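You operate a simulated robot arm through the tools that you are given. There is no shell and no other tool. Be economical: measure what you need, move in short steps, check, and stop when the job is done.

You run a simulated two-armed robot. Do the job below in one go: nothing can be reset, and whatever is moved stays where it is left.

TASK
On the end of the inspection table, fold the orange rag in half, so that its two short edges meet.

The check looks at the end state, three seconds after you hand in, the way a careful person would. Anything else that was tipped, shoved, dropped, spilled or broken makes it a failure. Flat cloth is picked up by pressing the open fingertips on it (5 to 10 N) and closing them slowly along it; thin cloth reads only 2 to 8 mm in the jaws.

THE ROBOT
Two 7-joint arms with two-finger parallel grippers on one trunk, on a base that drives. Base frame: it is fixed to the floor where the robot stands at the start and does not move with it; the origin is under the middle of the robot, x ahead of it, y to its left, z up; the surface under the hand at the start is at about z = 0.85. Units: m, rad, N and s.
The left shoulder is at the start at [0.05, 0.187, 1.06], the right one opposite. With the tool pointing down near the work surface each hand reaches from about 0.1 to 0.66 m from the robot's upright axis, wherever it stands, measured 20 degrees to its own side. Places, roughly: end of the inspection table [0.7, 0.1, 0.8]; orange rag [0.5, -0.1, 0.9]. Payload 3.43 kg a hand.
Tool frame (each hand has its own): the origin (TCP) lies between the finger pads and is the grasp point; the fingertips stand 0.03 m ahead of it; z points along the fingers, y is the line along which they close. The gripper opens to 0.094 m. The fingers are 0.028 m wide and 0.01 m thick; the gripper's body (0.05 by 0.096 m) begins 0.055 m behind the TCP.
Orientation is that of the tool frame in the base frame, as a unit quaternion [x, y, z, w]. With the fingers straight down and closing along the base's y, the tool's x points along the base's -x, its y along +y and its z along -z.

THE INTERFACE
- The arms move only by the tool apply_moves. It takes "left_increments", "right_increments" or both (then of equal length, played together; a hand with none holds still); each is a list of rows, each a list of 6 numbers: the shift along the tool's x, y, z in m, then the turn, a rotation vector about the tool's x, y, z in rad. In form: [[dx, dy, dz, ax, ay, az], ...]. A call has 1 to 20 rows; each row shifts and turns the commanded pose from where the row before left it, along the tool's axes as they then stand. "left_fingers" and "right_fingers" are, for a hand that has rows, the closure, from 0 (fully open) to 1 (shut), set as the call begins (left out, the last holds). Each row takes 0.2 s and may step no farther than 0.05 m and 0.15 rad from the row before; otherwise, or with a gripper value out of range, the whole call is refused. Where a pose cannot be reached the arm comes as near as it can. A force on the tool above 40 N (or 10 N above the force at the start of the call, whichever is more), or a blocked arm, ends the call early, and 0.2 s more pass. Each finger travels about 0.153 m/s and halts on what it meets, pressing with about 28 N; the grip force reading is that of the motor and also rises with nothing between the fingers. The clock runs only during rows and for 0.2 s after the last one: add rows that do not move to give the fingers time. The reply holds the time, the measured pose of the TCP, the force on the tool along the base axes, the opening and the grip force, in the units named above and with some noise, with the torque about the TCP (base axes, N m) and any sound that the robot's microphone picked up, and new pictures: "views" is both (left out), scene, wrist or none (wrist: the cameras of the hands that moved).
- Cameras (640 x 400 px; columns grow to the right, rows downward): "scene" is now at [0.1493, -0.0002, 1.2317]; the picture's right is [-0.00, -1.00, 0.00], its down [-0.48, 0.00, -0.88] and it looks along [0.88, -0.00, -0.48] (base axes); focal length 214 px, centre (320, 200). "left" rides on the left gripper at [0.076, -0.014, -0.103] in its tool frame; the picture's right is [0.18, 0.98, 0.00], its down [-0.75, 0.14, -0.64] and it looks along [-0.63, 0.12, 0.77] (tool axes); focal length 243 px, centre (320, 200). "right" rides on the right gripper at [0.076, 0.014, -0.103] in its tool frame; the picture's right is [-0.18, 0.98, 0.00], its down [-0.75, -0.14, -0.64] and it looks along [-0.63, -0.12, 0.77] (tool axes); focal length 243 px, centre (320, 200). There is no depth. A picture from a camera that has moved, and an enlarged one, comes with that camera's place and axes in the base frame and with its lens.
- raise_lower(by): slides the trunk up (or, below 0, down) by that many m; the arms and the scene camera ride with it, the base frame stays. It gives what a move gives, with no picture.
- drive_base(legs): drives the robot by 1 to 6 legs, each [ahead, left, turn to the left] in m, m and rad, along the robot's own axes; the way and the turn of a leg run together, so that a leg with both is an arc; at most 1.5 m and 3.142 rad a leg. The arms and the cameras ride along, it lands a little off, and it stops where it bumps. It gives what a move gives, and a new picture of the scene camera.
- head_to(pan, tilt): turns the head with the scene camera to pan (to the left, within 1.396 rad either way) and tilt (down, from -0.506 to 1.204), counted from straight ahead of the robot. It gives what a move gives, and a new picture of the scene camera.
- enlarge(camera, box): a new picture of the part [left, top, right, bottom] of that camera's present view, enlarged. No time passes.
- finish_job(): hands the job in; it is judged then, once.

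Go step by step. Nothing tells you exact positions but the pictures and the camera data: compare them with the known pose of the tool, close in by small moves and look again before you grip or let go. The budget is 120 turns and 260 pictures, counting those below and the enlarged ones. Unless the task says otherwise, let go and move clear before handing in, and close with one line.

The tools are called after "Call:" by a JSON object that holds its "name" and its "arguments". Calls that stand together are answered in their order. apply_moves: Moves the arms, as the interface text tells. Its arguments: {"type":"object","properties":{"left_increments":{"type":"array"},"left_fingers":{"type":"number"},"right_increments":{"type":"array"},"right_fingers":{"type":"number"},"views":{"type":"string","enum":["both","scene","wrist","none"]}},"required":[]} The other tools are called the same way: raise_lower (by) slides the trunk up or down; drive_base (legs) drives the base; head_to (pan, tilt) turns the head that bears the scene camera; enlarge (camera, box) takes an enlarged picture of a part of a camera's view; finish_job () hands the job in.

At the start:

```text
clock: 0.0
left_eef_pos: [0.4436, 0.0747, 1.0597]
left_orientation: [-0.001, 1.0, -0.001, -0.001]
left_contact_force: [-0.2, 0.9, 0.9]
left_wrist_torque: [-0.02, 0.0, -0.01]
left_gripper_width: 0.0939
left_gripper_force: 0.0
right_eef_pos: [0.4637, -0.33, 1.0779]
right_orientation: [0.0, 1.0, 0.0, -0.001]
right_contact_force: [0.5, 0.3, 0.5]
right_wrist_torque: [0.02, -0.01, 0.0]
right_gripper_width: 0.0938
right_gripper_force: 0.1
trunk travel left (down, up): [-0.275, 0.157]
robot x, y, heading: [0.0019, 0.002, -0.002]
head pan, tilt: [0.0, 0.497]
```

scene: 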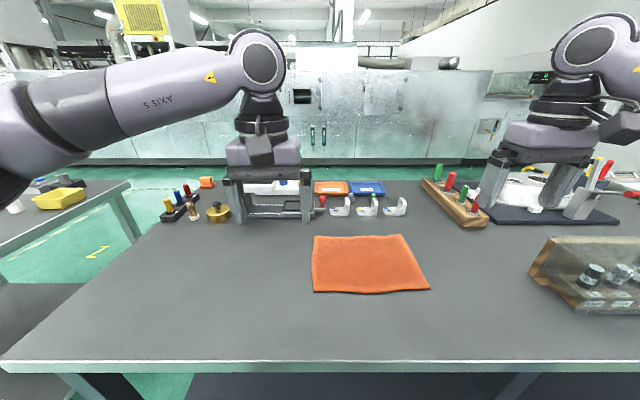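
right: 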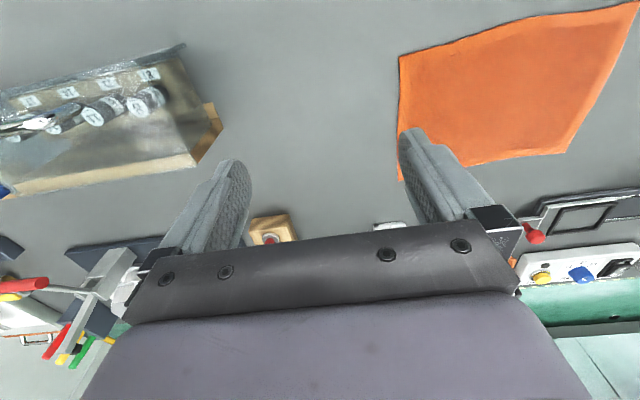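
left: 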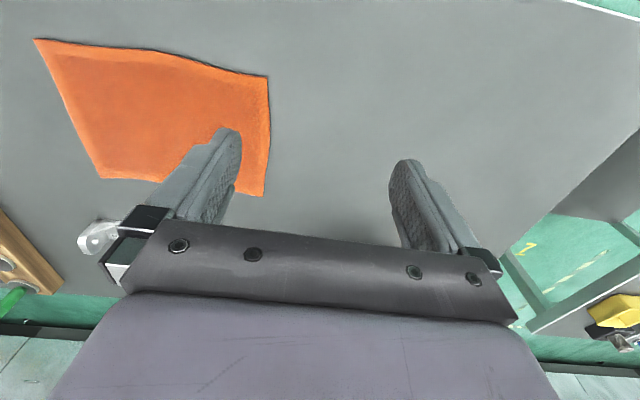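

The rag lies at about x 0.45–0.64, y −0.235 to +0.015, so its short edges are the left and right ones. I'll move the left arm out of the way, then bring the right hand above the middle of the left short edge.

Call:
{"name": "apply_moves", "arguments": {"left_increments": [[0.01, 0.045, 0, 0, 0, 0], [0.01, 0.045, 0, 0, 0, 0], [0.01, 0.045, 0, 0, 0, 0], [0.01, 0.045, 0, 0, 0, 0], [0, 0.045, 0, 0, 0, 0], [0, 0.045, 0, 0, 0, 0], [0, 0, 0, 0, 0, 0]], "views": "none"}}

Call:
{"name": "apply_moves", "arguments": {"right_increments": [[-0.01, 0.04, 0.01, 0, 0, 0], [-0.01, 0.04, 0.01, 0, 0, 0], [-0.01, 0.04, 0.01, 0, 0, 0], [-0.01, 0.04, 0.01, 0, 0, 0], [-0.01, 0.04, 0.01, 0, 0, 0], [-0.01, 0.04, 0.01, 0, 0, 0], [-0.01, 0.04, 0.01, 0, 0, 0], [-0.006, 0.04, 0.02, 0, 0, 0], [0, 0, 0.02, 0, 0, 0], [0, 0, 0, 0, 0, 0]], "right_fingers": 0.5, "views": "both"}}

```text
clock: 1.6
left_eef_pos: [0.4027, 0.3448, 1.0576]
left_orientation: [0.0, 1.0, 0.001, -0.001]
left_contact_force: [0.7, 0.0, 0.4]
left_wrist_torque: [-0.02, 0.01, -0.01]
left_gripper_width: 0.0938
left_gripper_force: 0.1
right_eef_pos: [0.4635, -0.3284, 1.0772]
right_orientation: [0.0, 1.0, -0.001, 0.0]
right_contact_force: [-0.2, 0.1, -0.1]
right_wrist_torque: [0.0, -0.02, 0.01]
right_gripper_width: 0.0939
right_gripper_force: 0.1
trunk travel left (down, up): [-0.275, 0.157]
robot x, y, heading: [0.0016, 0.0002, -0.003]
head pan, tilt: [0.0, 0.497]
```

```text
clock: 3.8
left_eef_pos: [0.4038, 0.3453, 1.0581]
left_orientation: [-0.001, 1.0, 0.0, 0.0]
left_contact_force: [0.1, -0.4, 1.1]
left_wrist_torque: [0.0, 0.02, 0.01]
left_gripper_width: 0.0939
left_gripper_force: 0.1
right_eef_pos: [0.537, -0.0104, 0.9671]
right_orientation: [0.0, 1.0, 0.0, 0.001]
right_contact_force: [0.1, 0.4, 0.4]
right_wrist_torque: [0.0, -0.01, -0.04]
right_gripper_width: 0.0466
right_gripper_force: 0.0
trunk travel left (down, up): [-0.275, 0.157]
robot x, y, heading: [-0.0021, 0.0006, -0.001]
head pan, tilt: [0.0, 0.497]
camera scene: at [0.1493, -0.0002, 1.2317], right [0.0, -1.0, 0.0], down [-0.48, 0.0, -0.88], along [0.88, 0.0, -0.48], focal length 214 px, centre (320, 200)
camera right: at [0.4611, 0.0036, 1.0699], right [0.18, 0.98, 0.0], down [0.75, -0.14, 0.64], along [0.63, -0.12, -0.77], focal length 243 px, centre (320, 200)
```

scene: 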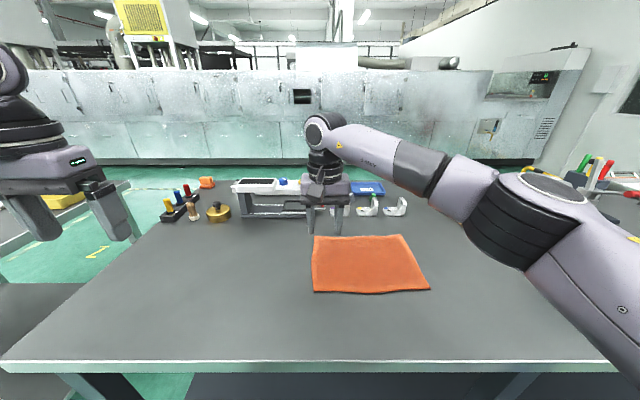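
right: 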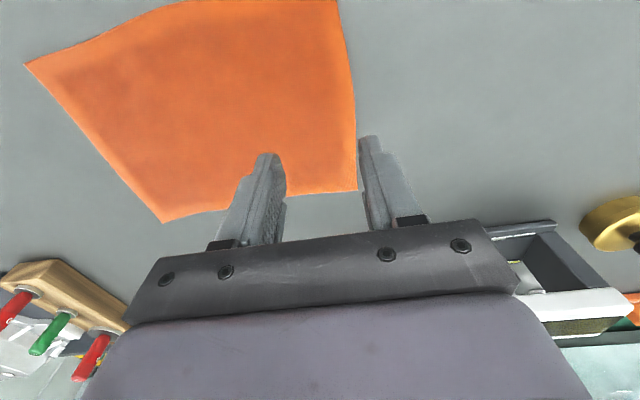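

The left short edge is at y ≈ 0.02 in its middle. I'll shift the hand slightly inward so both fingertips come down on cloth, then lower it.

Call:
{"name": "apply_moves", "arguments": {"right_increments": [[-0.003, -0.012, 0.02, 0, 0, 0], [0, 0, 0.025, 0, 0, 0], [0, 0, 0.02, 0, 0, 0], [0, 0, 0.008, 0, 0, 0], [0, 0, 0, 0, 0, 0]], "views": "wrist"}}

```text
clock: 5.0
left_eef_pos: [0.4041, 0.3455, 1.0586]
left_orientation: [-0.001, 1.0, 0.0, 0.001]
left_contact_force: [0.3, -0.7, -0.8]
left_wrist_torque: [0.02, -0.01, -0.03]
left_gripper_width: 0.0942
left_gripper_force: 0.0
right_eef_pos: [0.5412, -0.0211, 0.8938]
right_orientation: [-0.001, 1.0, 0.0, -0.001]
right_contact_force: [0.2, 0.1, -0.9]
right_wrist_torque: [0.0, -0.01, 0.01]
right_gripper_width: 0.047
right_gripper_force: 0.0
trunk travel left (down, up): [-0.275, 0.157]
robot x, y, heading: [0.0034, 0.0013, 0.001]
head pan, tilt: [0.0, 0.497]
camera right: at [0.4658, -0.0075, 0.9965], right [0.18, 0.98, 0.0], down [0.75, -0.14, 0.64], along [0.63, -0.12, -0.77], focal length 243 px, centre (320, 200)
```

right: 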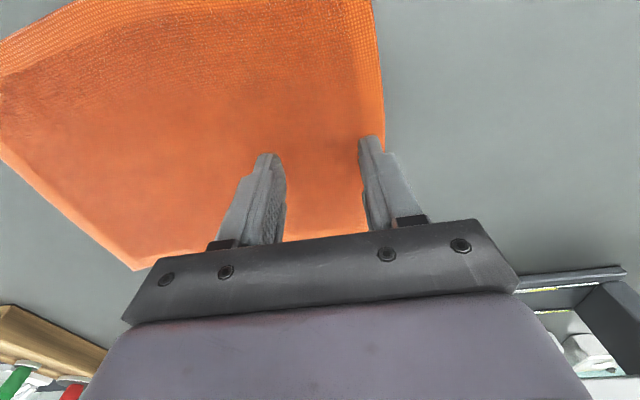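

The outer finger is right at the edge, as I want. I'll ease down until it touches.

Call:
{"name": "apply_moves", "arguments": {"right_increments": [[0, 0, 0.004, 0, 0, 0], [0, 0, 0.004, 0, 0, 0], [0, 0, 0.002, 0, 0, 0], [0, 0, 0, 0, 0, 0]], "views": "none"}}

```text
clock: 6.0
left_eef_pos: [0.4044, 0.3454, 1.0581]
left_orientation: [-0.001, 1.0, 0.001, 0.0]
left_contact_force: [0.6, -0.1, -0.1]
left_wrist_torque: [0.0, 0.01, 0.0]
left_gripper_width: 0.0941
left_gripper_force: 0.1
right_eef_pos: [0.5415, -0.0218, 0.8851]
right_orientation: [0.0, 1.0, 0.0, 0.001]
right_contact_force: [-0.7, -0.2, 0.9]
right_wrist_torque: [-0.01, -0.01, 0.01]
right_gripper_width: 0.0469
right_gripper_force: 0.1
trunk travel left (down, up): [-0.275, 0.157]
robot x, y, heading: [0.0026, 0.0015, -0.001]
head pan, tilt: [0.0, 0.497]
```

Call:
{"name": "apply_moves", "arguments": {"right_increments": [[0, 0, 0.002, 0, 0, 0], [0, 0, 0.002, 0, 0, 0], [0, 0, 0, 0, 0, 0]], "views": "none"}}

```text
clock: 6.8
left_eef_pos: [0.402, 0.3455, 1.0586]
left_orientation: [-0.001, 1.0, 0.001, 0.001]
left_contact_force: [0.1, 0.5, -0.3]
left_wrist_torque: [0.01, 0.02, 0.07]
left_gripper_width: 0.094
left_gripper_force: 0.1
right_eef_pos: [0.5427, -0.0221, 0.884]
right_orientation: [0.001, 1.0, 0.001, 0.001]
right_contact_force: [-1.7, -3.2, 13.2]
right_wrist_torque: [-0.07, 0.04, 0.0]
right_gripper_width: 0.0468
right_gripper_force: 0.1
trunk travel left (down, up): [-0.275, 0.157]
robot x, y, heading: [-0.0004, 0.0012, -0.0]
head pan, tilt: [0.0, 0.497]
```

Contact reads 13 N, which is a little hard. I'll back off slightly and begin closing slowly.

Call:
{"name": "apply_moves", "arguments": {"right_increments": [[0, 0, -0.001, 0, 0, 0], [0, 0, 0, 0, 0, 0]], "right_fingers": 0.6, "views": "none"}}

Call:
{"name": "apply_moves", "arguments": {"right_increments": [[0, 0, 0, 0, 0, 0]], "right_fingers": 0.7, "views": "wrist"}}

```text
clock: 7.4
left_eef_pos: [0.4037, 0.3469, 1.0576]
left_orientation: [-0.001, 1.0, -0.001, 0.001]
left_contact_force: [0.8, -0.7, -0.3]
left_wrist_torque: [-0.03, -0.01, -0.02]
left_gripper_width: 0.0939
left_gripper_force: 0.0
right_eef_pos: [0.5409, -0.0204, 0.8825]
right_orientation: [0.0, 1.0, -0.001, 0.001]
right_contact_force: [0.3, 1.3, 11.7]
right_wrist_torque: [-0.02, -0.04, -0.01]
right_gripper_width: 0.0362
right_gripper_force: 0.0
trunk travel left (down, up): [-0.275, 0.157]
robot x, y, heading: [0.0012, 0.0035, -0.003]
head pan, tilt: [0.0, 0.497]
```

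```text
clock: 7.8
left_eef_pos: [0.4018, 0.3443, 1.0588]
left_orientation: [-0.001, 1.0, 0.0, 0.001]
left_contact_force: [0.3, 0.4, -0.8]
left_wrist_torque: [-0.03, -0.02, 0.01]
left_gripper_width: 0.0941
left_gripper_force: 0.2
right_eef_pos: [0.5409, -0.0201, 0.8829]
right_orientation: [0.0, 1.0, 0.0, 0.0]
right_contact_force: [-0.4, 0.0, 12.2]
right_wrist_torque: [0.0, -0.05, 0.02]
right_gripper_width: 0.0264
right_gripper_force: 0.1
trunk travel left (down, up): [-0.275, 0.157]
robot x, y, heading: [0.0005, -0.0023, -0.001]
head pan, tilt: [0.0, 0.497]
camera right: at [0.4652, -0.007, 0.9856], right [0.18, 0.98, 0.0], down [0.75, -0.14, 0.64], along [0.63, -0.12, -0.77], focal length 243 px, centre (320, 200)
```

right: 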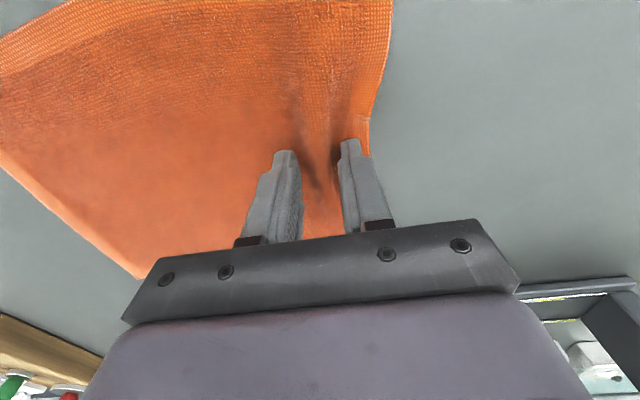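

A ridge is forming between the fingers. I'll ease the pressure a touch and keep closing.

Call:
{"name": "apply_moves", "arguments": {"right_increments": [[0, 0, -0.0005, 0, 0, 0]], "right_fingers": 0.8, "views": "none"}}

Call:
{"name": "apply_moves", "arguments": {"right_increments": [[0, 0, 0, 0, 0, 0]], "right_fingers": 0.9, "views": "none"}}

Call:
{"name": "apply_moves", "arguments": {"right_increments": [[0, 0, 0, 0, 0, 0], [0, 0, 0, 0, 0, 0]], "right_fingers": 1.0, "views": "wrist"}}

```text
clock: 8.2
left_eef_pos: [0.4026, 0.344, 1.0584]
left_orientation: [-0.001, 1.0, 0.0, 0.001]
left_contact_force: [0.5, -0.4, 0.7]
left_wrist_torque: [0.01, 0.02, 0.0]
left_gripper_width: 0.094
left_gripper_force: 0.1
right_eef_pos: [0.5406, -0.0206, 0.8828]
right_orientation: [0.0, 1.0, -0.001, 0.001]
right_contact_force: [1.0, -0.6, 9.4]
right_wrist_torque: [0.0, -0.03, 0.0]
right_gripper_width: 0.017
right_gripper_force: 0.1
trunk travel left (down, up): [-0.275, 0.157]
robot x, y, heading: [-0.0, -0.0006, 0.0]
head pan, tilt: [0.0, 0.497]
```

```text
clock: 8.6
left_eef_pos: [0.4025, 0.3461, 1.0584]
left_orientation: [-0.001, 1.0, 0.0, 0.002]
left_contact_force: [-0.3, -0.4, 0.3]
left_wrist_torque: [-0.02, 0.04, -0.01]
left_gripper_width: 0.094
left_gripper_force: 0.0
right_eef_pos: [0.5405, -0.0206, 0.8834]
right_orientation: [0.0, 1.0, 0.0, 0.0]
right_contact_force: [-0.6, -0.8, 9.1]
right_wrist_torque: [0.02, -0.01, -0.04]
right_gripper_width: 0.0101
right_gripper_force: 0.5
trunk travel left (down, up): [-0.275, 0.157]
robot x, y, heading: [-0.0022, -0.0013, -0.004]
head pan, tilt: [0.0, 0.497]
```

```text
clock: 9.2
left_eef_pos: [0.4036, 0.3453, 1.0579]
left_orientation: [-0.002, 1.0, 0.0, 0.0]
left_contact_force: [0.2, -0.9, -0.7]
left_wrist_torque: [-0.02, 0.0, -0.02]
left_gripper_width: 0.094
left_gripper_force: 0.1
right_eef_pos: [0.5397, -0.0207, 0.8837]
right_orientation: [0.0, 1.0, 0.0, 0.001]
right_contact_force: [0.3, 1.4, 10.6]
right_wrist_torque: [0.05, 0.05, 0.03]
right_gripper_width: 0.0058
right_gripper_force: 28.4
trunk travel left (down, up): [-0.275, 0.157]
robot x, y, heading: [0.0, -0.0024, -0.004]
head pan, tilt: [0.0, 0.497]
camera right: at [0.4649, -0.0065, 0.9863], right [0.18, 0.98, 0.0], down [0.75, -0.14, 0.64], along [0.63, -0.12, -0.77], focal length 243 px, centre (320, 200)
```

right: 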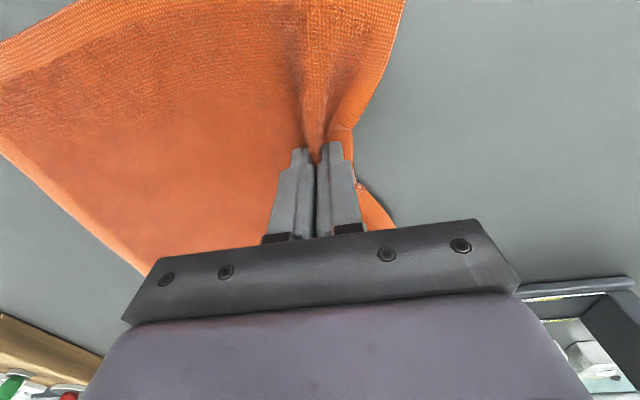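

The cloth is gripped (5.8 mm). I'll lift along an arc towards −y and look.

Call:
{"name": "apply_moves", "arguments": {"right_increments": [[0, 0, -0.015, 0, 0, 0], [0, -0.005, -0.015, 0, 0, 0], [0, -0.01, -0.015, 0, 0, 0], [0, -0.01, -0.015, 0, 0, 0], [0, -0.015, -0.01, 0, 0, 0], [0, 0, 0, 0, 0, 0]], "views": "both"}}

```text
clock: 10.6
left_eef_pos: [0.4052, 0.345, 1.0574]
left_orientation: [-0.001, 1.0, 0.0, 0.0]
left_contact_force: [1.1, 0.3, -0.6]
left_wrist_torque: [0.02, -0.05, -0.04]
left_gripper_width: 0.094
left_gripper_force: 0.0
right_eef_pos: [0.5419, -0.0607, 0.9526]
right_orientation: [0.0, 1.0, 0.0, 0.0]
right_contact_force: [0.4, -0.5, -0.4]
right_wrist_torque: [0.0, -0.01, 0.01]
right_gripper_width: 0.0049
right_gripper_force: 27.7
trunk travel left (down, up): [-0.275, 0.157]
robot x, y, heading: [-0.0006, 0.0012, 0.001]
head pan, tilt: [0.0, 0.497]
camera scene: at [0.1494, -0.0001, 1.2317], right [0.0, -1.0, 0.0], down [-0.48, 0.0, -0.88], along [0.88, 0.0, -0.48], focal length 214 px, centre (320, 200)
camera right: at [0.466, -0.0469, 1.0556], right [0.18, 0.98, 0.0], down [0.75, -0.14, 0.64], along [0.63, -0.12, -0.77], focal length 243 px, centre (320, 200)
```

scene: 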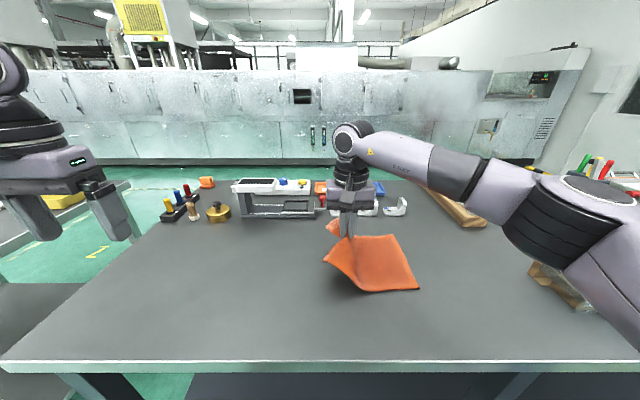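
right: 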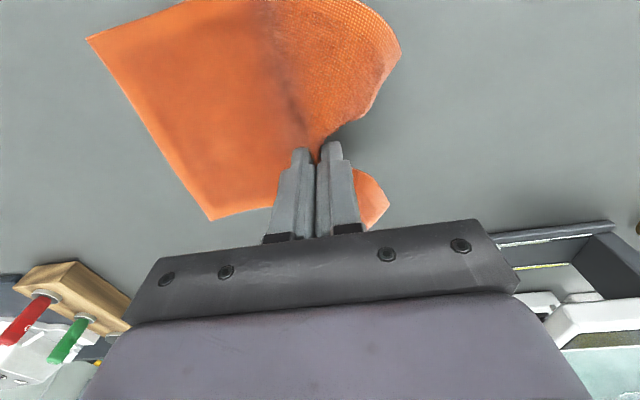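

The cloth is following well, and the pinched ridge leaves a small flap beyond the fingers. To lay that flap outward, I'll tilt the hand in the fold direction (fingers towards +y) while carrying it over.

Call:
{"name": "apply_moves", "arguments": {"right_increments": [[0, -0.013, -0.002, -0.15, 0, 0], [0, -0.0126, -0.0039, -0.15, 0, 0], [0, -0.0118, -0.0058, -0.15, 0, 0], [0, -0.0108, -0.0075, -0.15, 0, 0], [0, -0.0096, -0.009, -0.15, 0, 0], [0, -0.0082, -0.0103, -0.15, 0, 0], [0, 0, 0, 0, 0, 0]], "views": "both"}}

```text
clock: 12.2
left_eef_pos: [0.4032, 0.3454, 1.0567]
left_orientation: [-0.002, 1.0, 0.0, 0.0]
left_contact_force: [-0.2, 0.4, 0.2]
left_wrist_torque: [0.01, 0.01, 0.01]
left_gripper_width: 0.0939
left_gripper_force: 0.1
right_eef_pos: [0.5432, -0.1408, 0.9646]
right_orientation: [0.0, 0.9, 0.435, 0.001]
right_contact_force: [-0.7, 0.4, -0.3]
right_wrist_torque: [-0.06, -0.01, 0.03]
right_gripper_width: 0.0048
right_gripper_force: 28.1
trunk travel left (down, up): [-0.275, 0.157]
robot x, y, heading: [-0.0015, -0.0031, -0.004]
head pan, tilt: [0.0, 0.497]
camera scene: at [0.1493, -0.0001, 1.2317], right [0.0, -1.0, 0.0], down [-0.48, 0.0, -0.88], along [0.88, 0.0, -0.48], focal length 214 px, centre (320, 200)
camera right: at [0.4661, -0.2115, 1.0406], right [0.18, 0.61, 0.77], down [0.75, -0.59, 0.29], along [0.63, 0.53, -0.57], focal length 243 px, centre (320, 200)
```

scene: 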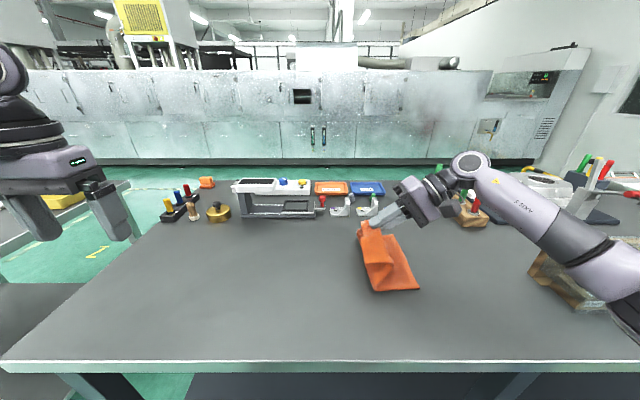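
right: 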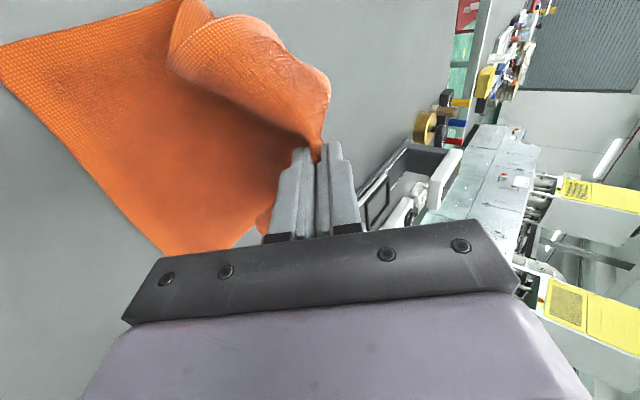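

The fold is developing nicely, and the right edge now sits near y ≈ −0.207. I'll carry the edge on over it and lower.

Call:
{"name": "apply_moves", "arguments": {"right_increments": [[0, -0.019, -0.0079, 0, 0, 0], [0, -0.019, -0.0079, 0, 0, 0], [0, -0.019, -0.0079, 0, 0, 0], [0, -0.019, -0.0079, 0, 0, 0], [0, -0.0078, 0.0062, 0, 0, 0], [0, -0.0078, 0.0062, 0, 0, 0], [0, 0, 0, 0, 0, 0]], "views": "both"}}

Call:
{"name": "enlarge", "arguments": {"camera": "scene", "box": [320, 200, 480, 300]}}

```text
clock: 13.8
left_eef_pos: [0.4039, 0.3455, 1.0577]
left_orientation: [-0.001, 1.0, -0.001, 0.0]
left_contact_force: [0.1, 0.4, -0.2]
left_wrist_torque: [-0.01, -0.04, 0.01]
left_gripper_width: 0.094
left_gripper_force: 0.1
right_eef_pos: [0.5422, -0.2107, 0.9047]
right_orientation: [0.0, 0.901, 0.434, 0.001]
right_contact_force: [0.1, 0.2, -0.3]
right_wrist_torque: [-0.06, -0.02, 0.03]
right_gripper_width: 0.0047
right_gripper_force: 28.3
trunk travel left (down, up): [-0.275, 0.157]
robot x, y, heading: [-0.0017, -0.0024, 0.001]
head pan, tilt: [0.0, 0.497]
camera scene: at [0.1493, -0.0002, 1.2317], right [0.0, -1.0, 0.0], down [-0.48, 0.0, -0.88], along [0.88, 0.0, -0.48], focal length 214 px, centre (320, 200)
camera right: at [0.4663, -0.2824, 0.9798], right [0.18, 0.61, 0.77], down [0.75, -0.59, 0.29], along [0.63, 0.53, -0.57], focal length 243 px, centre (320, 200)
```

scene: 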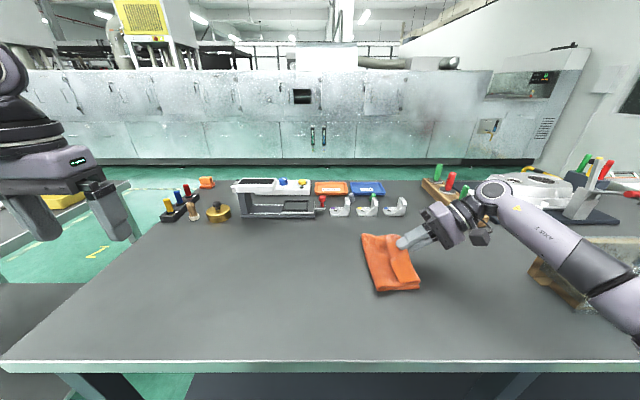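
right: 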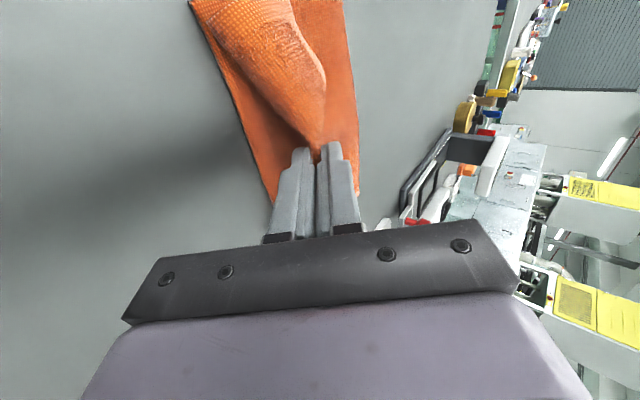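

```text
4.00 times, centred on (400, 250) of scene
camera zoom: at [0.1493, -0.0002, 1.2317], right [0.0, -1.0, 0.0], down [-0.48, 0.0, -0.88], along [0.88, 0.0, -0.48], focal length 858 px, centre (0, 0)
```

zoom: 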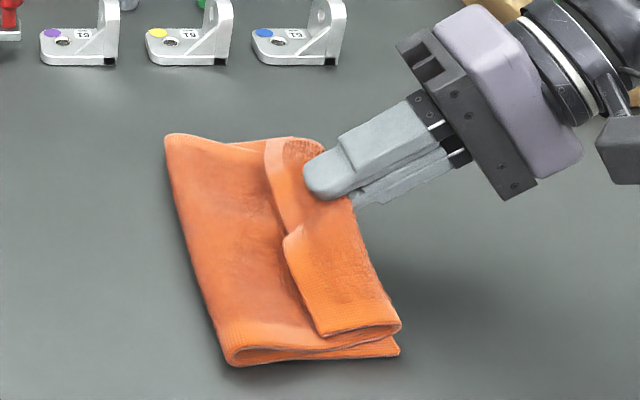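

The edge came over, but its last 3 cm or so is turned back on top of the rag. I'll lower the rest of the way, release, and see how it relaxes.

Call:
{"name": "apply_moves", "arguments": {"right_increments": [[0, -0.0078, 0.0062, 0, 0, 0], [0, -0.004, 0.0031, 0, 0, 0], [0, 0, 0, 0, 0, 0]], "views": "none"}}

Call:
{"name": "apply_moves", "arguments": {"right_increments": [[0, 0, 0, 0, 0, 0], [0, 0, 0, 0, 0, 0], [0, 0, -0.02, 0, 0, 0], [0, 0, -0.03, 0, 0, 0], [0, 0, -0.03, 0, 0, 0], [0, 0, 0, 0, 0, 0]], "right_fingers": 0.8, "views": "wrist"}}

Call:
{"name": "enlarge", "arguments": {"camera": "scene", "box": [320, 200, 480, 300]}}

```text
clock: 14.6
left_eef_pos: [0.4033, 0.3446, 1.0577]
left_orientation: [0.0, 1.0, 0.0, 0.0]
left_contact_force: [-0.1, 0.0, -0.1]
left_wrist_torque: [0.0, -0.03, -0.01]
left_gripper_width: 0.0939
left_gripper_force: 0.0
right_eef_pos: [0.5418, -0.211, 0.8896]
right_orientation: [0.0, 0.9, 0.435, 0.0]
right_contact_force: [0.3, -0.4, 0.7]
right_wrist_torque: [-0.09, -0.01, 0.03]
right_gripper_width: 0.0047
right_gripper_force: 27.8
trunk travel left (down, up): [-0.275, 0.157]
robot x, y, heading: [-0.0007, 0.0008, -0.003]
head pan, tilt: [0.0, 0.497]
```

```text
clock: 16.0
left_eef_pos: [0.4045, 0.3457, 1.0574]
left_orientation: [-0.001, 1.0, 0.0, 0.0]
left_contact_force: [-0.3, 0.4, -0.6]
left_wrist_torque: [0.03, 0.02, 0.03]
left_gripper_width: 0.094
left_gripper_force: 0.1
right_eef_pos: [0.5421, -0.2722, 0.9414]
right_orientation: [0.001, 0.901, 0.434, 0.0]
right_contact_force: [0.6, -0.6, -0.3]
right_wrist_torque: [0.04, 0.02, 0.01]
right_gripper_width: 0.0186
right_gripper_force: 0.1
trunk travel left (down, up): [-0.275, 0.157]
robot x, y, heading: [-0.0003, -0.002, 0.002]
head pan, tilt: [0.0, 0.497]
camera right: at [0.4663, -0.3445, 1.0159], right [0.18, 0.61, 0.77], down [0.75, -0.59, 0.29], along [0.63, 0.53, -0.57], focal length 243 px, centre (320, 200)
```

right: 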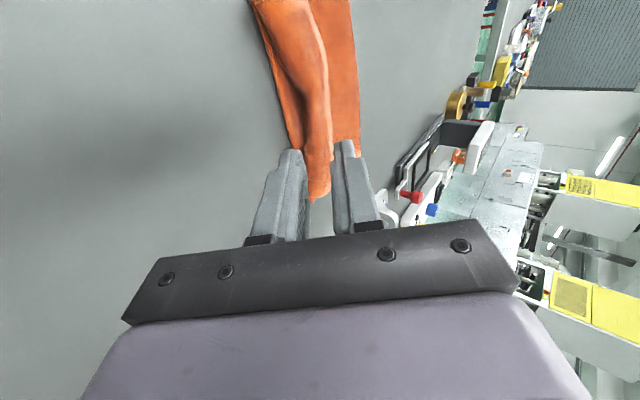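

```text
4.00 times, centred on (400, 250) of scene
camera zoom: at [0.1493, -0.0001, 1.2317], right [0.0, -1.0, 0.0], down [-0.48, 0.0, -0.88], along [0.88, 0.0, -0.48], focal length 858 px, centre (0, 0)
```

zoom: 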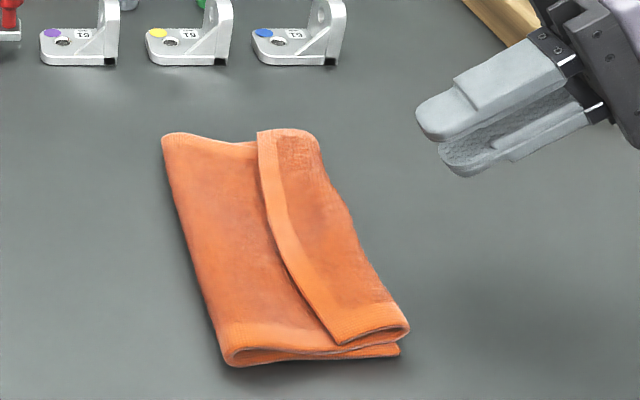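

The upper layer lies neatly, but its end is turned back by about 4 cm, with the flap spanning y ≈ −0.171 to −0.213. I'll straighten the hand and yaw it 90° so the fingers close along x, then pinch the flap from above and pull it out.

Call:
{"name": "apply_moves", "arguments": {"right_increments": [[0, 0.0126, 0.0079, 0.15, 0, 0], [0, 0.0137, 0.0059, 0.15, 0, 0], [0, 0.0144, 0.0038, 0.15, 0, 0], [0, 0.0148, 0.0016, 0.15, 0, 0], [0, 0.0149, -0.0006, 0.15, 0, 0], [0, 0.0146, -0.0029, 0.15, 0, 0], [0, 0, 0, 0, 0, 0.15], [0, 0, 0, 0, 0, 0.15], [0, 0, 0, 0, 0, 0.15], [0, 0, 0, 0, 0, 0.15], [0, 0, 0, 0, 0, 0.15], [0, 0, 0, 0, 0, 0.15], [0, 0, 0, 0, 0, 0.15], [0, 0, 0, 0, 0, 0.15], [0, 0, 0, 0, 0, 0.15], [0, 0, 0, 0, 0, 0.15], [0, 0, 0, 0, 0, 0.07], [0, 0, 0, 0, 0, 0]], "right_fingers": 0.6, "views": "both"}}

```text
clock: 19.8
left_eef_pos: [0.4035, 0.3454, 1.0586]
left_orientation: [-0.001, 1.0, 0.0, 0.0]
left_contact_force: [0.1, 0.8, 0.7]
left_wrist_torque: [0.0, -0.01, -0.01]
left_gripper_width: 0.094
left_gripper_force: 0.1
right_eef_pos: [0.543, -0.1896, 0.9706]
right_orientation: [0.707, 0.707, 0.0, 0.0]
right_contact_force: [-0.6, 0.4, -0.3]
right_wrist_torque: [-0.01, 0.03, 0.02]
right_gripper_width: 0.0376
right_gripper_force: 0.1
trunk travel left (down, up): [-0.275, 0.157]
robot x, y, heading: [-0.0011, -0.0017, 0.002]
head pan, tilt: [0.0, 0.497]
camera scene: at [0.1493, -0.0002, 1.2317], right [0.0, -1.0, 0.0], down [-0.48, 0.0, -0.88], along [0.88, 0.0, -0.48], focal length 214 px, centre (320, 200)
camera right: at [0.5563, -0.1138, 1.0721], right [0.98, -0.18, 0.0], down [-0.14, -0.75, 0.64], along [-0.12, -0.63, -0.77], focal length 243 px, centre (320, 200)
```

scene: 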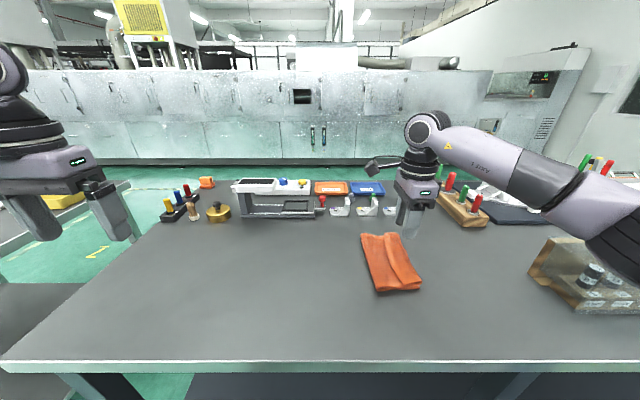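
right: 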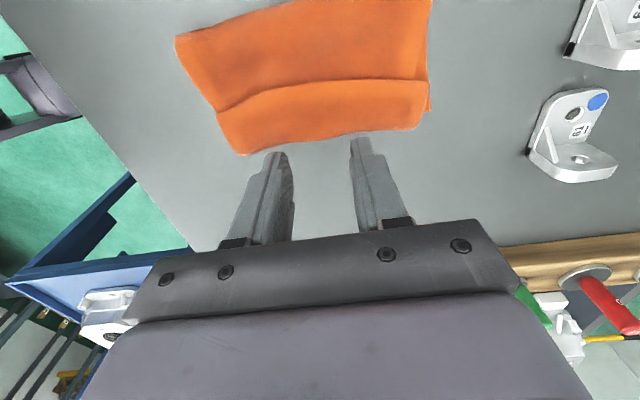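

The wrist view confirms it: the flap runs from y ≈ −0.168 (free edge) to −0.216 (crease). I'll come down onto it and feel for contact.

Call:
{"name": "apply_moves", "arguments": {"right_increments": [[0.002, 0, 0.025, 0, 0, 0], [0, 0, 0.025, 0, 0, 0], [0, 0, 0.015, 0, 0, 0], [0, 0, 0.006, 0, 0, 0], [0, 0, 0, 0, 0, 0]], "views": "wrist"}}

```text
clock: 21.0
left_eef_pos: [0.4035, 0.3453, 1.0574]
left_orientation: [-0.001, 1.0, 0.001, 0.0]
left_contact_force: [-0.1, 0.6, 0.3]
left_wrist_torque: [0.0, -0.01, 0.0]
left_gripper_width: 0.0939
left_gripper_force: 0.1
right_eef_pos: [0.5431, -0.1887, 0.8982]
right_orientation: [0.706, 0.708, 0.0, 0.0]
right_contact_force: [-0.7, -0.5, 1.3]
right_wrist_torque: [0.01, -0.01, 0.01]
right_gripper_width: 0.0376
right_gripper_force: 0.0
trunk travel left (down, up): [-0.275, 0.157]
robot x, y, heading: [0.003, -0.0013, 0.001]
head pan, tilt: [0.0, 0.497]
camera right: at [0.557, -0.1119, 1.0007], right [0.98, -0.18, 0.0], down [-0.14, -0.75, 0.64], along [-0.12, -0.63, -0.77], focal length 243 px, centre (320, 200)
```

right: 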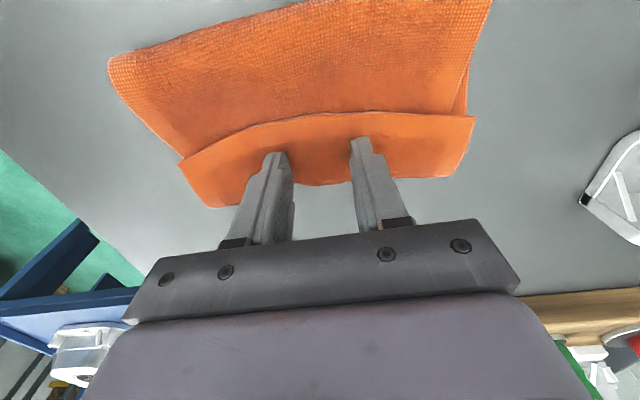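

Call:
{"name": "apply_moves", "arguments": {"right_increments": [[0.006, 0, 0, 0, 0, 0], [0, 0, 0.003, 0, 0, 0], [0, 0, 0.002, 0, 0, 0], [0, 0, 0, 0, 0, 0]], "views": "none"}}

```text
clock: 22.0
left_eef_pos: [0.4032, 0.3448, 1.0576]
left_orientation: [-0.002, 1.0, 0.0, 0.0]
left_contact_force: [0.3, 1.3, -0.2]
left_wrist_torque: [0.01, 0.0, -0.01]
left_gripper_width: 0.094
left_gripper_force: 0.0
right_eef_pos: [0.5419, -0.1817, 0.8927]
right_orientation: [0.707, 0.708, 0.0, 0.0]
right_contact_force: [0.3, -1.5, 0.8]
right_wrist_torque: [-0.03, -0.01, 0.02]
right_gripper_width: 0.0375
right_gripper_force: 0.0
trunk travel left (down, up): [-0.275, 0.157]
robot x, y, heading: [0.0005, -0.0005, -0.001]
head pan, tilt: [0.0, 0.497]
```

Call:
{"name": "apply_moves", "arguments": {"right_increments": [[0, 0, 0.002, 0, 0, 0], [0, 0, 0.001, 0, 0, 0], [0, 0, 0, 0, 0, 0]], "views": "wrist"}}

```text
clock: 22.8
left_eef_pos: [0.404, 0.3463, 1.0584]
left_orientation: [-0.001, 1.0, 0.0, 0.0]
left_contact_force: [0.9, -0.8, -1.1]
left_wrist_torque: [-0.02, -0.01, 0.01]
left_gripper_width: 0.0941
left_gripper_force: 0.1
right_eef_pos: [0.5423, -0.1801, 0.8905]
right_orientation: [0.706, 0.708, 0.0, 0.0]
right_contact_force: [1.0, 0.0, 4.9]
right_wrist_torque: [-0.03, 0.02, -0.02]
right_gripper_width: 0.0373
right_gripper_force: 0.1
trunk travel left (down, up): [-0.275, 0.157]
robot x, y, heading: [-0.0025, 0.0006, 0.002]
head pan, tilt: [0.0, 0.497]
camera right: at [0.5563, -0.1051, 0.9932], right [0.98, -0.18, 0.0], down [-0.14, -0.75, 0.64], along [-0.12, -0.63, -0.77], focal length 243 px, centre (320, 200)
```

right: 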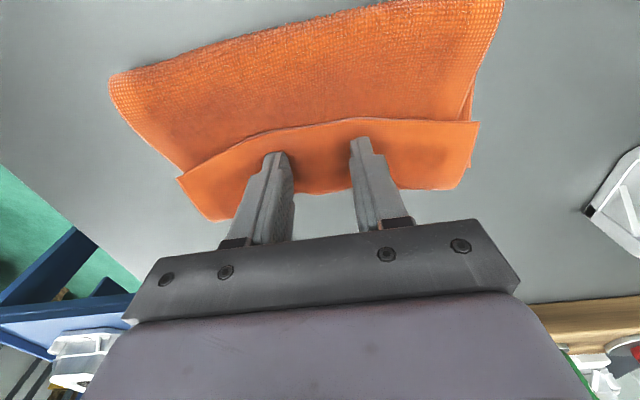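

The contact force is about 5 N with both tips on the flap, so I'll close slowly.

Call:
{"name": "apply_moves", "arguments": {"right_increments": [[0, 0, 0.0005, 0, 0, 0]], "right_fingers": 0.7, "views": "none"}}

Call:
{"name": "apply_moves", "arguments": {"right_increments": [[0, 0, 0, 0, 0, 0]], "right_fingers": 0.8, "views": "none"}}

Call:
{"name": "apply_moves", "arguments": {"right_increments": [[0, 0, 0, 0, 0, 0]], "right_fingers": 0.9, "views": "none"}}

Call:
{"name": "apply_moves", "arguments": {"right_increments": [[0, 0, 0, 0, 0, 0], [0, 0, 0, 0, 0, 0]], "right_fingers": 1.0, "views": "wrist"}}

```text
clock: 23.2
left_eef_pos: [0.4027, 0.3456, 1.058]
left_orientation: [-0.001, 1.0, 0.0, 0.001]
left_contact_force: [0.9, -0.5, 0.3]
left_wrist_torque: [0.02, 0.02, -0.02]
left_gripper_width: 0.0938
left_gripper_force: 0.1
right_eef_pos: [0.5408, -0.1808, 0.8914]
right_orientation: [0.706, 0.708, 0.001, 0.0]
right_contact_force: [0.6, -0.3, 6.0]
right_wrist_torque: [-0.02, -0.02, 0.04]
right_gripper_width: 0.0274
right_gripper_force: 0.1
trunk travel left (down, up): [-0.275, 0.157]
robot x, y, heading: [-0.0024, 0.0014, 0.002]
head pan, tilt: [0.0, 0.497]
```

```text
clock: 23.6
left_eef_pos: [0.4036, 0.3446, 1.0581]
left_orientation: [-0.001, 1.0, 0.0, 0.0]
left_contact_force: [-0.7, -0.1, -0.6]
left_wrist_torque: [-0.01, 0.01, -0.01]
left_gripper_width: 0.0939
left_gripper_force: 0.0
right_eef_pos: [0.542, -0.182, 0.8894]
right_orientation: [0.706, 0.708, 0.0, 0.001]
right_contact_force: [0.7, 0.8, 7.3]
right_wrist_torque: [0.04, -0.02, 0.02]
right_gripper_width: 0.0194
right_gripper_force: 0.1
trunk travel left (down, up): [-0.275, 0.157]
robot x, y, heading: [-0.0035, -0.0017, -0.003]
head pan, tilt: [0.0, 0.497]
```

```text
clock: 24.0
left_eef_pos: [0.4032, 0.3457, 1.0578]
left_orientation: [-0.001, 1.0, 0.001, 0.001]
left_contact_force: [-0.3, 0.2, 0.5]
left_wrist_torque: [-0.01, 0.02, 0.01]
left_gripper_width: 0.0938
left_gripper_force: 0.1
right_eef_pos: [0.5423, -0.1804, 0.89]
right_orientation: [0.706, 0.708, 0.001, 0.0]
right_contact_force: [1.0, 0.0, 8.3]
right_wrist_torque: [0.02, -0.04, -0.03]
right_gripper_width: 0.0106
right_gripper_force: 27.8
trunk travel left (down, up): [-0.275, 0.157]
robot x, y, heading: [-0.0032, 0.0007, -0.002]
head pan, tilt: [0.0, 0.497]
```

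```text
clock: 24.6
left_eef_pos: [0.4024, 0.3458, 1.0591]
left_orientation: [-0.001, 1.0, -0.001, 0.0]
left_contact_force: [0.0, -0.8, -0.1]
left_wrist_torque: [0.03, 0.02, 0.0]
left_gripper_width: 0.094
left_gripper_force: 0.0
right_eef_pos: [0.542, -0.1816, 0.8898]
right_orientation: [0.707, 0.708, 0.0, 0.001]
right_contact_force: [-0.3, 1.0, 8.9]
right_wrist_torque: [0.06, -0.01, -0.01]
right_gripper_width: 0.0105
right_gripper_force: 28.1
trunk travel left (down, up): [-0.275, 0.157]
robot x, y, heading: [0.0013, -0.0008, -0.003]
head pan, tilt: [0.0, 0.497]
camera right: at [0.5562, -0.1051, 0.9923], right [0.98, -0.18, 0.0], down [-0.14, -0.75, 0.64], along [-0.12, -0.63, -0.77], focal length 243 px, centre (320, 200)
```

right: 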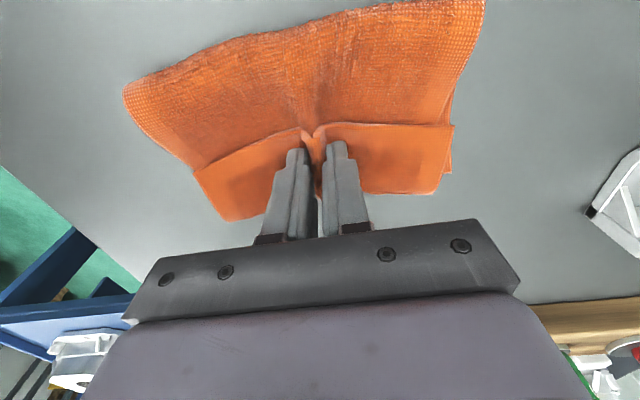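

The reading is 10.5 mm, so I've caught the flap and the layer below it. I'll reopen, lighten the pressure, and pinch again for the top layer only.

Call:
{"name": "apply_moves", "arguments": {"right_increments": [[0, 0, 0, 0, 0, 0], [0, 0, -0.002, 0, 0, 0], [0.006, 0, -0.001, 0, 0, 0], [0, 0, 0, 0, 0, 0]], "right_fingers": 0.65, "views": "wrist"}}

```text
clock: 25.6
left_eef_pos: [0.4031, 0.3453, 1.0578]
left_orientation: [-0.001, 1.0, 0.0, 0.0]
left_contact_force: [0.6, 0.8, 0.0]
left_wrist_torque: [0.0, 0.01, -0.01]
left_gripper_width: 0.0939
left_gripper_force: 0.1
right_eef_pos: [0.54, -0.1764, 0.8919]
right_orientation: [0.707, 0.708, 0.0, 0.0]
right_contact_force: [-0.4, -0.7, 1.9]
right_wrist_torque: [0.0, 0.02, 0.0]
right_gripper_width: 0.0329
right_gripper_force: 0.0
trunk travel left (down, up): [-0.275, 0.157]
robot x, y, heading: [-0.0024, -0.0012, -0.001]
head pan, tilt: [0.0, 0.497]
camera right: at [0.5564, -0.0991, 0.995], right [0.98, -0.18, 0.0], down [-0.14, -0.75, 0.64], along [-0.12, -0.63, -0.77], focal length 243 px, centre (320, 200)
```

right: 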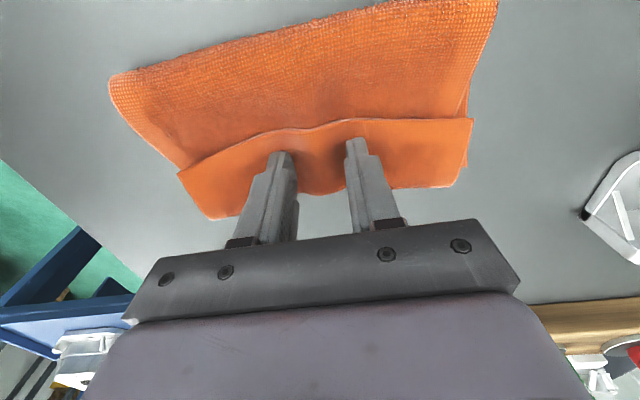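

Call:
{"name": "apply_moves", "arguments": {"right_increments": [[0, 0, 0, 0, 0, 0]], "right_fingers": 0.78, "views": "none"}}

Call:
{"name": "apply_moves", "arguments": {"right_increments": [[0, 0, -0.001, 0, 0, 0]], "right_fingers": 0.88, "views": "none"}}

Call:
{"name": "apply_moves", "arguments": {"right_increments": [[0, 0, -0.001, 0, 0, 0], [0, 0, 0, 0, 0, 0]], "right_fingers": 1.0, "views": "wrist"}}

```text
clock: 26.0
left_eef_pos: [0.4029, 0.345, 1.0564]
left_orientation: [-0.002, 1.0, -0.001, 0.0]
left_contact_force: [0.0, 1.0, -0.3]
left_wrist_torque: [0.01, 0.0, 0.0]
left_gripper_width: 0.094
left_gripper_force: 0.1
right_eef_pos: [0.5424, -0.1749, 0.8927]
right_orientation: [0.707, 0.707, -0.001, 0.0]
right_contact_force: [-0.4, -0.4, 2.9]
right_wrist_torque: [0.02, -0.02, 0.03]
right_gripper_width: 0.0211
right_gripper_force: 0.2
trunk travel left (down, up): [-0.275, 0.157]
robot x, y, heading: [-0.0004, -0.0, -0.002]
head pan, tilt: [0.0, 0.497]
```

```text
clock: 26.4
left_eef_pos: [0.4034, 0.3447, 1.0573]
left_orientation: [-0.001, 1.0, -0.001, -0.001]
left_contact_force: [-0.3, -0.5, 0.3]
left_wrist_torque: [-0.05, 0.02, -0.02]
left_gripper_width: 0.0938
left_gripper_force: 0.1
right_eef_pos: [0.5426, -0.1747, 0.8942]
right_orientation: [0.707, 0.708, 0.0, 0.001]
right_contact_force: [0.2, -0.5, 0.3]
right_wrist_torque: [0.0, -0.02, -0.01]
right_gripper_width: 0.015
right_gripper_force: 2.8
trunk travel left (down, up): [-0.275, 0.157]
robot x, y, heading: [0.0007, -0.0017, 0.003]
head pan, tilt: [0.0, 0.497]
```

```text
clock: 27.0
left_eef_pos: [0.4042, 0.346, 1.0588]
left_orientation: [0.0, 1.0, 0.0, -0.001]
left_contact_force: [-0.1, 0.1, 0.3]
left_wrist_torque: [-0.03, 0.02, 0.02]
left_gripper_width: 0.094
left_gripper_force: 0.0
right_eef_pos: [0.5424, -0.1758, 0.8943]
right_orientation: [0.707, 0.707, -0.001, 0.0]
right_contact_force: [0.2, 0.1, 1.2]
right_wrist_torque: [0.0, -0.03, -0.06]
right_gripper_width: 0.0083
right_gripper_force: 28.0
trunk travel left (down, up): [-0.275, 0.157]
robot x, y, heading: [-0.0015, 0.0034, 0.001]
head pan, tilt: [0.0, 0.497]
camera right: at [0.5564, -0.0993, 0.9979], right [0.98, -0.18, 0.0], down [-0.14, -0.75, 0.64], along [-0.12, -0.63, -0.77], focal length 243 px, centre (320, 200)
```

right: 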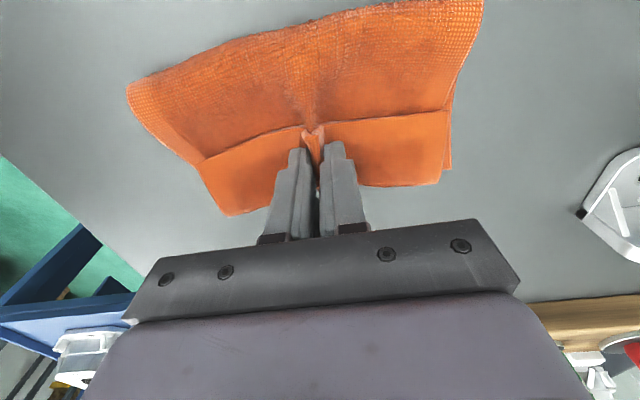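

Call:
{"name": "apply_moves", "arguments": {"right_increments": [[0, 0, -0.01, 0, 0, 0], [0, 0, -0.01, 0, 0, 0], [0, 0, 0, 0, 0, 0]], "views": "wrist"}}

Call:
{"name": "enlarge", "arguments": {"camera": "scene", "box": [320, 200, 480, 300]}}

```text
clock: 27.8
left_eef_pos: [0.4044, 0.3458, 1.0574]
left_orientation: [-0.001, 1.0, 0.0, 0.0]
left_contact_force: [0.1, -0.5, -0.7]
left_wrist_torque: [0.04, -0.01, -0.02]
left_gripper_width: 0.0939
left_gripper_force: 0.0
right_eef_pos: [0.5419, -0.1752, 0.9169]
right_orientation: [0.707, 0.707, 0.0, -0.001]
right_contact_force: [0.5, 0.5, 0.3]
right_wrist_torque: [-0.02, 0.03, -0.06]
right_gripper_width: 0.0083
right_gripper_force: 27.7
trunk travel left (down, up): [-0.275, 0.157]
robot x, y, heading: [0.0002, 0.0004, -0.0]
head pan, tilt: [0.0, 0.497]
camera right: at [0.5565, -0.0991, 1.018], right [0.98, -0.18, 0.0], down [-0.14, -0.75, 0.64], along [-0.12, -0.63, -0.77], focal length 243 px, centre (320, 200)
```

right: 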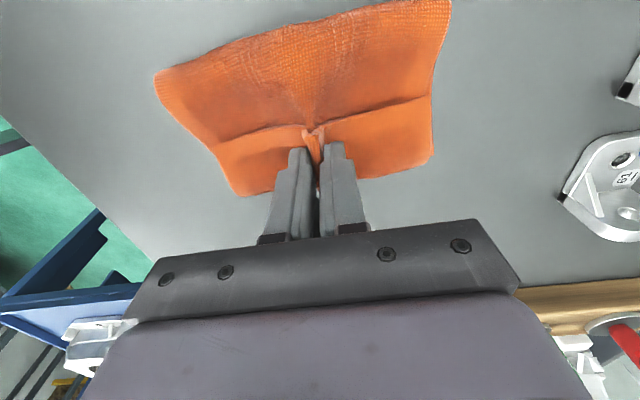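

```text
4.00 times, centred on (400, 250) of scene
camera zoom: at [0.1493, -0.0002, 1.2317], right [0.0, -1.0, 0.0], down [-0.48, 0.0, -0.88], along [0.88, 0.0, -0.48], focal length 858 px, centre (0, 0)
```

zoom: 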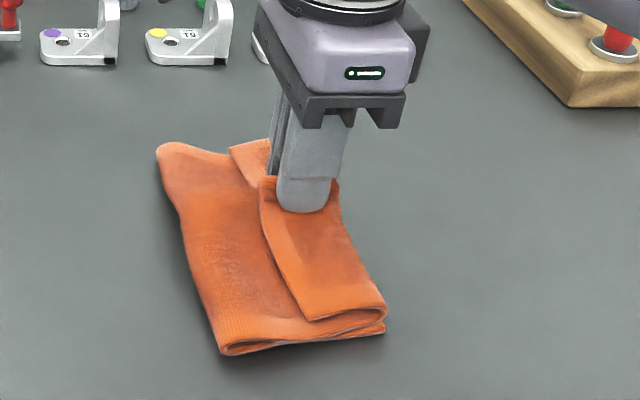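

Both layers came up. I'll briefly loosen the grip so the inner layer can drop out, then re-close on the outer one.

Call:
{"name": "apply_moves", "arguments": {"right_increments": [[0, 0, 0, 0, 0, 0]], "right_fingers": 0.89, "views": "wrist"}}

```text
clock: 28.2
left_eef_pos: [0.4045, 0.346, 1.0569]
left_orientation: [-0.001, 1.0, 0.0, 0.0]
left_contact_force: [-0.1, -1.2, -0.2]
left_wrist_torque: [0.07, 0.01, -0.01]
left_gripper_width: 0.094
left_gripper_force: 0.0
right_eef_pos: [0.5414, -0.1746, 0.9146]
right_orientation: [0.706, 0.708, -0.001, 0.0]
right_contact_force: [-0.5, 0.0, 0.2]
right_wrist_torque: [0.02, 0.02, 0.03]
right_gripper_width: 0.014
right_gripper_force: 2.9
trunk travel left (down, up): [-0.275, 0.157]
robot x, y, heading: [0.0014, -0.0008, 0.003]
head pan, tilt: [0.0, 0.497]
camera right: at [0.5565, -0.099, 1.0178], right [0.98, -0.18, 0.0], down [-0.14, -0.75, 0.64], along [-0.12, -0.63, -0.77], focal length 243 px, centre (320, 200)
```

right: 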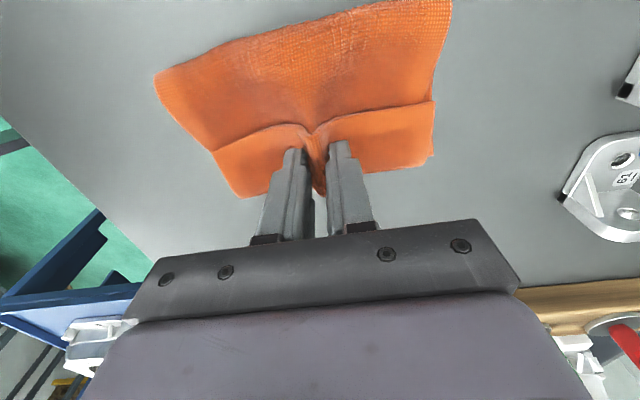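

Call:
{"name": "apply_moves", "arguments": {"right_increments": [[0, 0, -0.005, 0, 0, 0], [0, 0, -0.005, 0, 0, 0]], "right_fingers": 0.87, "views": "wrist"}}

Call:
{"name": "enlarge", "arguments": {"camera": "scene", "box": [320, 200, 480, 300]}}

```text
clock: 28.8
left_eef_pos: [0.4035, 0.3455, 1.0572]
left_orientation: [0.0, 1.0, 0.001, 0.0]
left_contact_force: [0.7, -0.2, 0.0]
left_wrist_torque: [0.0, -0.01, 0.02]
left_gripper_width: 0.0941
left_gripper_force: 0.0
right_eef_pos: [0.543, -0.1752, 0.9253]
right_orientation: [0.706, 0.708, 0.0, 0.0]
right_contact_force: [0.9, 0.2, -0.1]
right_wrist_torque: [0.02, 0.03, -0.02]
right_gripper_width: 0.0102
right_gripper_force: 7.9
trunk travel left (down, up): [-0.275, 0.157]
robot x, y, heading: [0.0015, -0.0001, 0.002]
head pan, tilt: [0.0, 0.497]
camera right: at [0.5573, -0.0991, 1.0276], right [0.98, -0.18, 0.0], down [-0.14, -0.75, 0.64], along [-0.12, -0.63, -0.77], focal length 243 px, centre (320, 200)
```

right: 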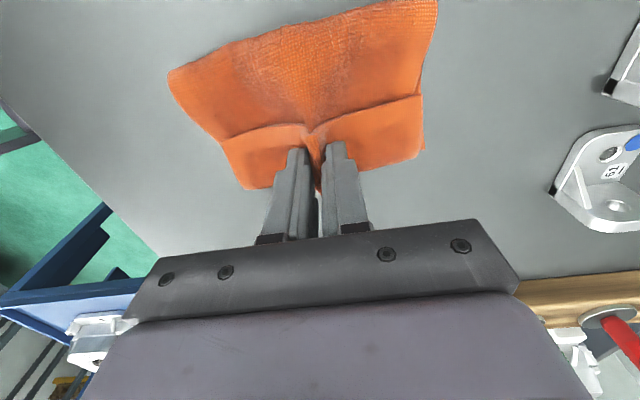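

```text
4.00 times, centred on (400, 250) of scene
camera zoom: at [0.1493, -0.0001, 1.2317], right [0.0, -1.0, 0.0], down [-0.48, 0.0, -0.88], along [0.88, 0.0, -0.48], focal length 858 px, centre (0, 0)
```

zoom: 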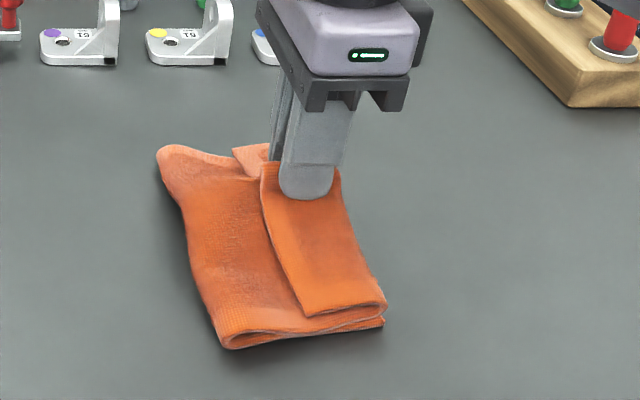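

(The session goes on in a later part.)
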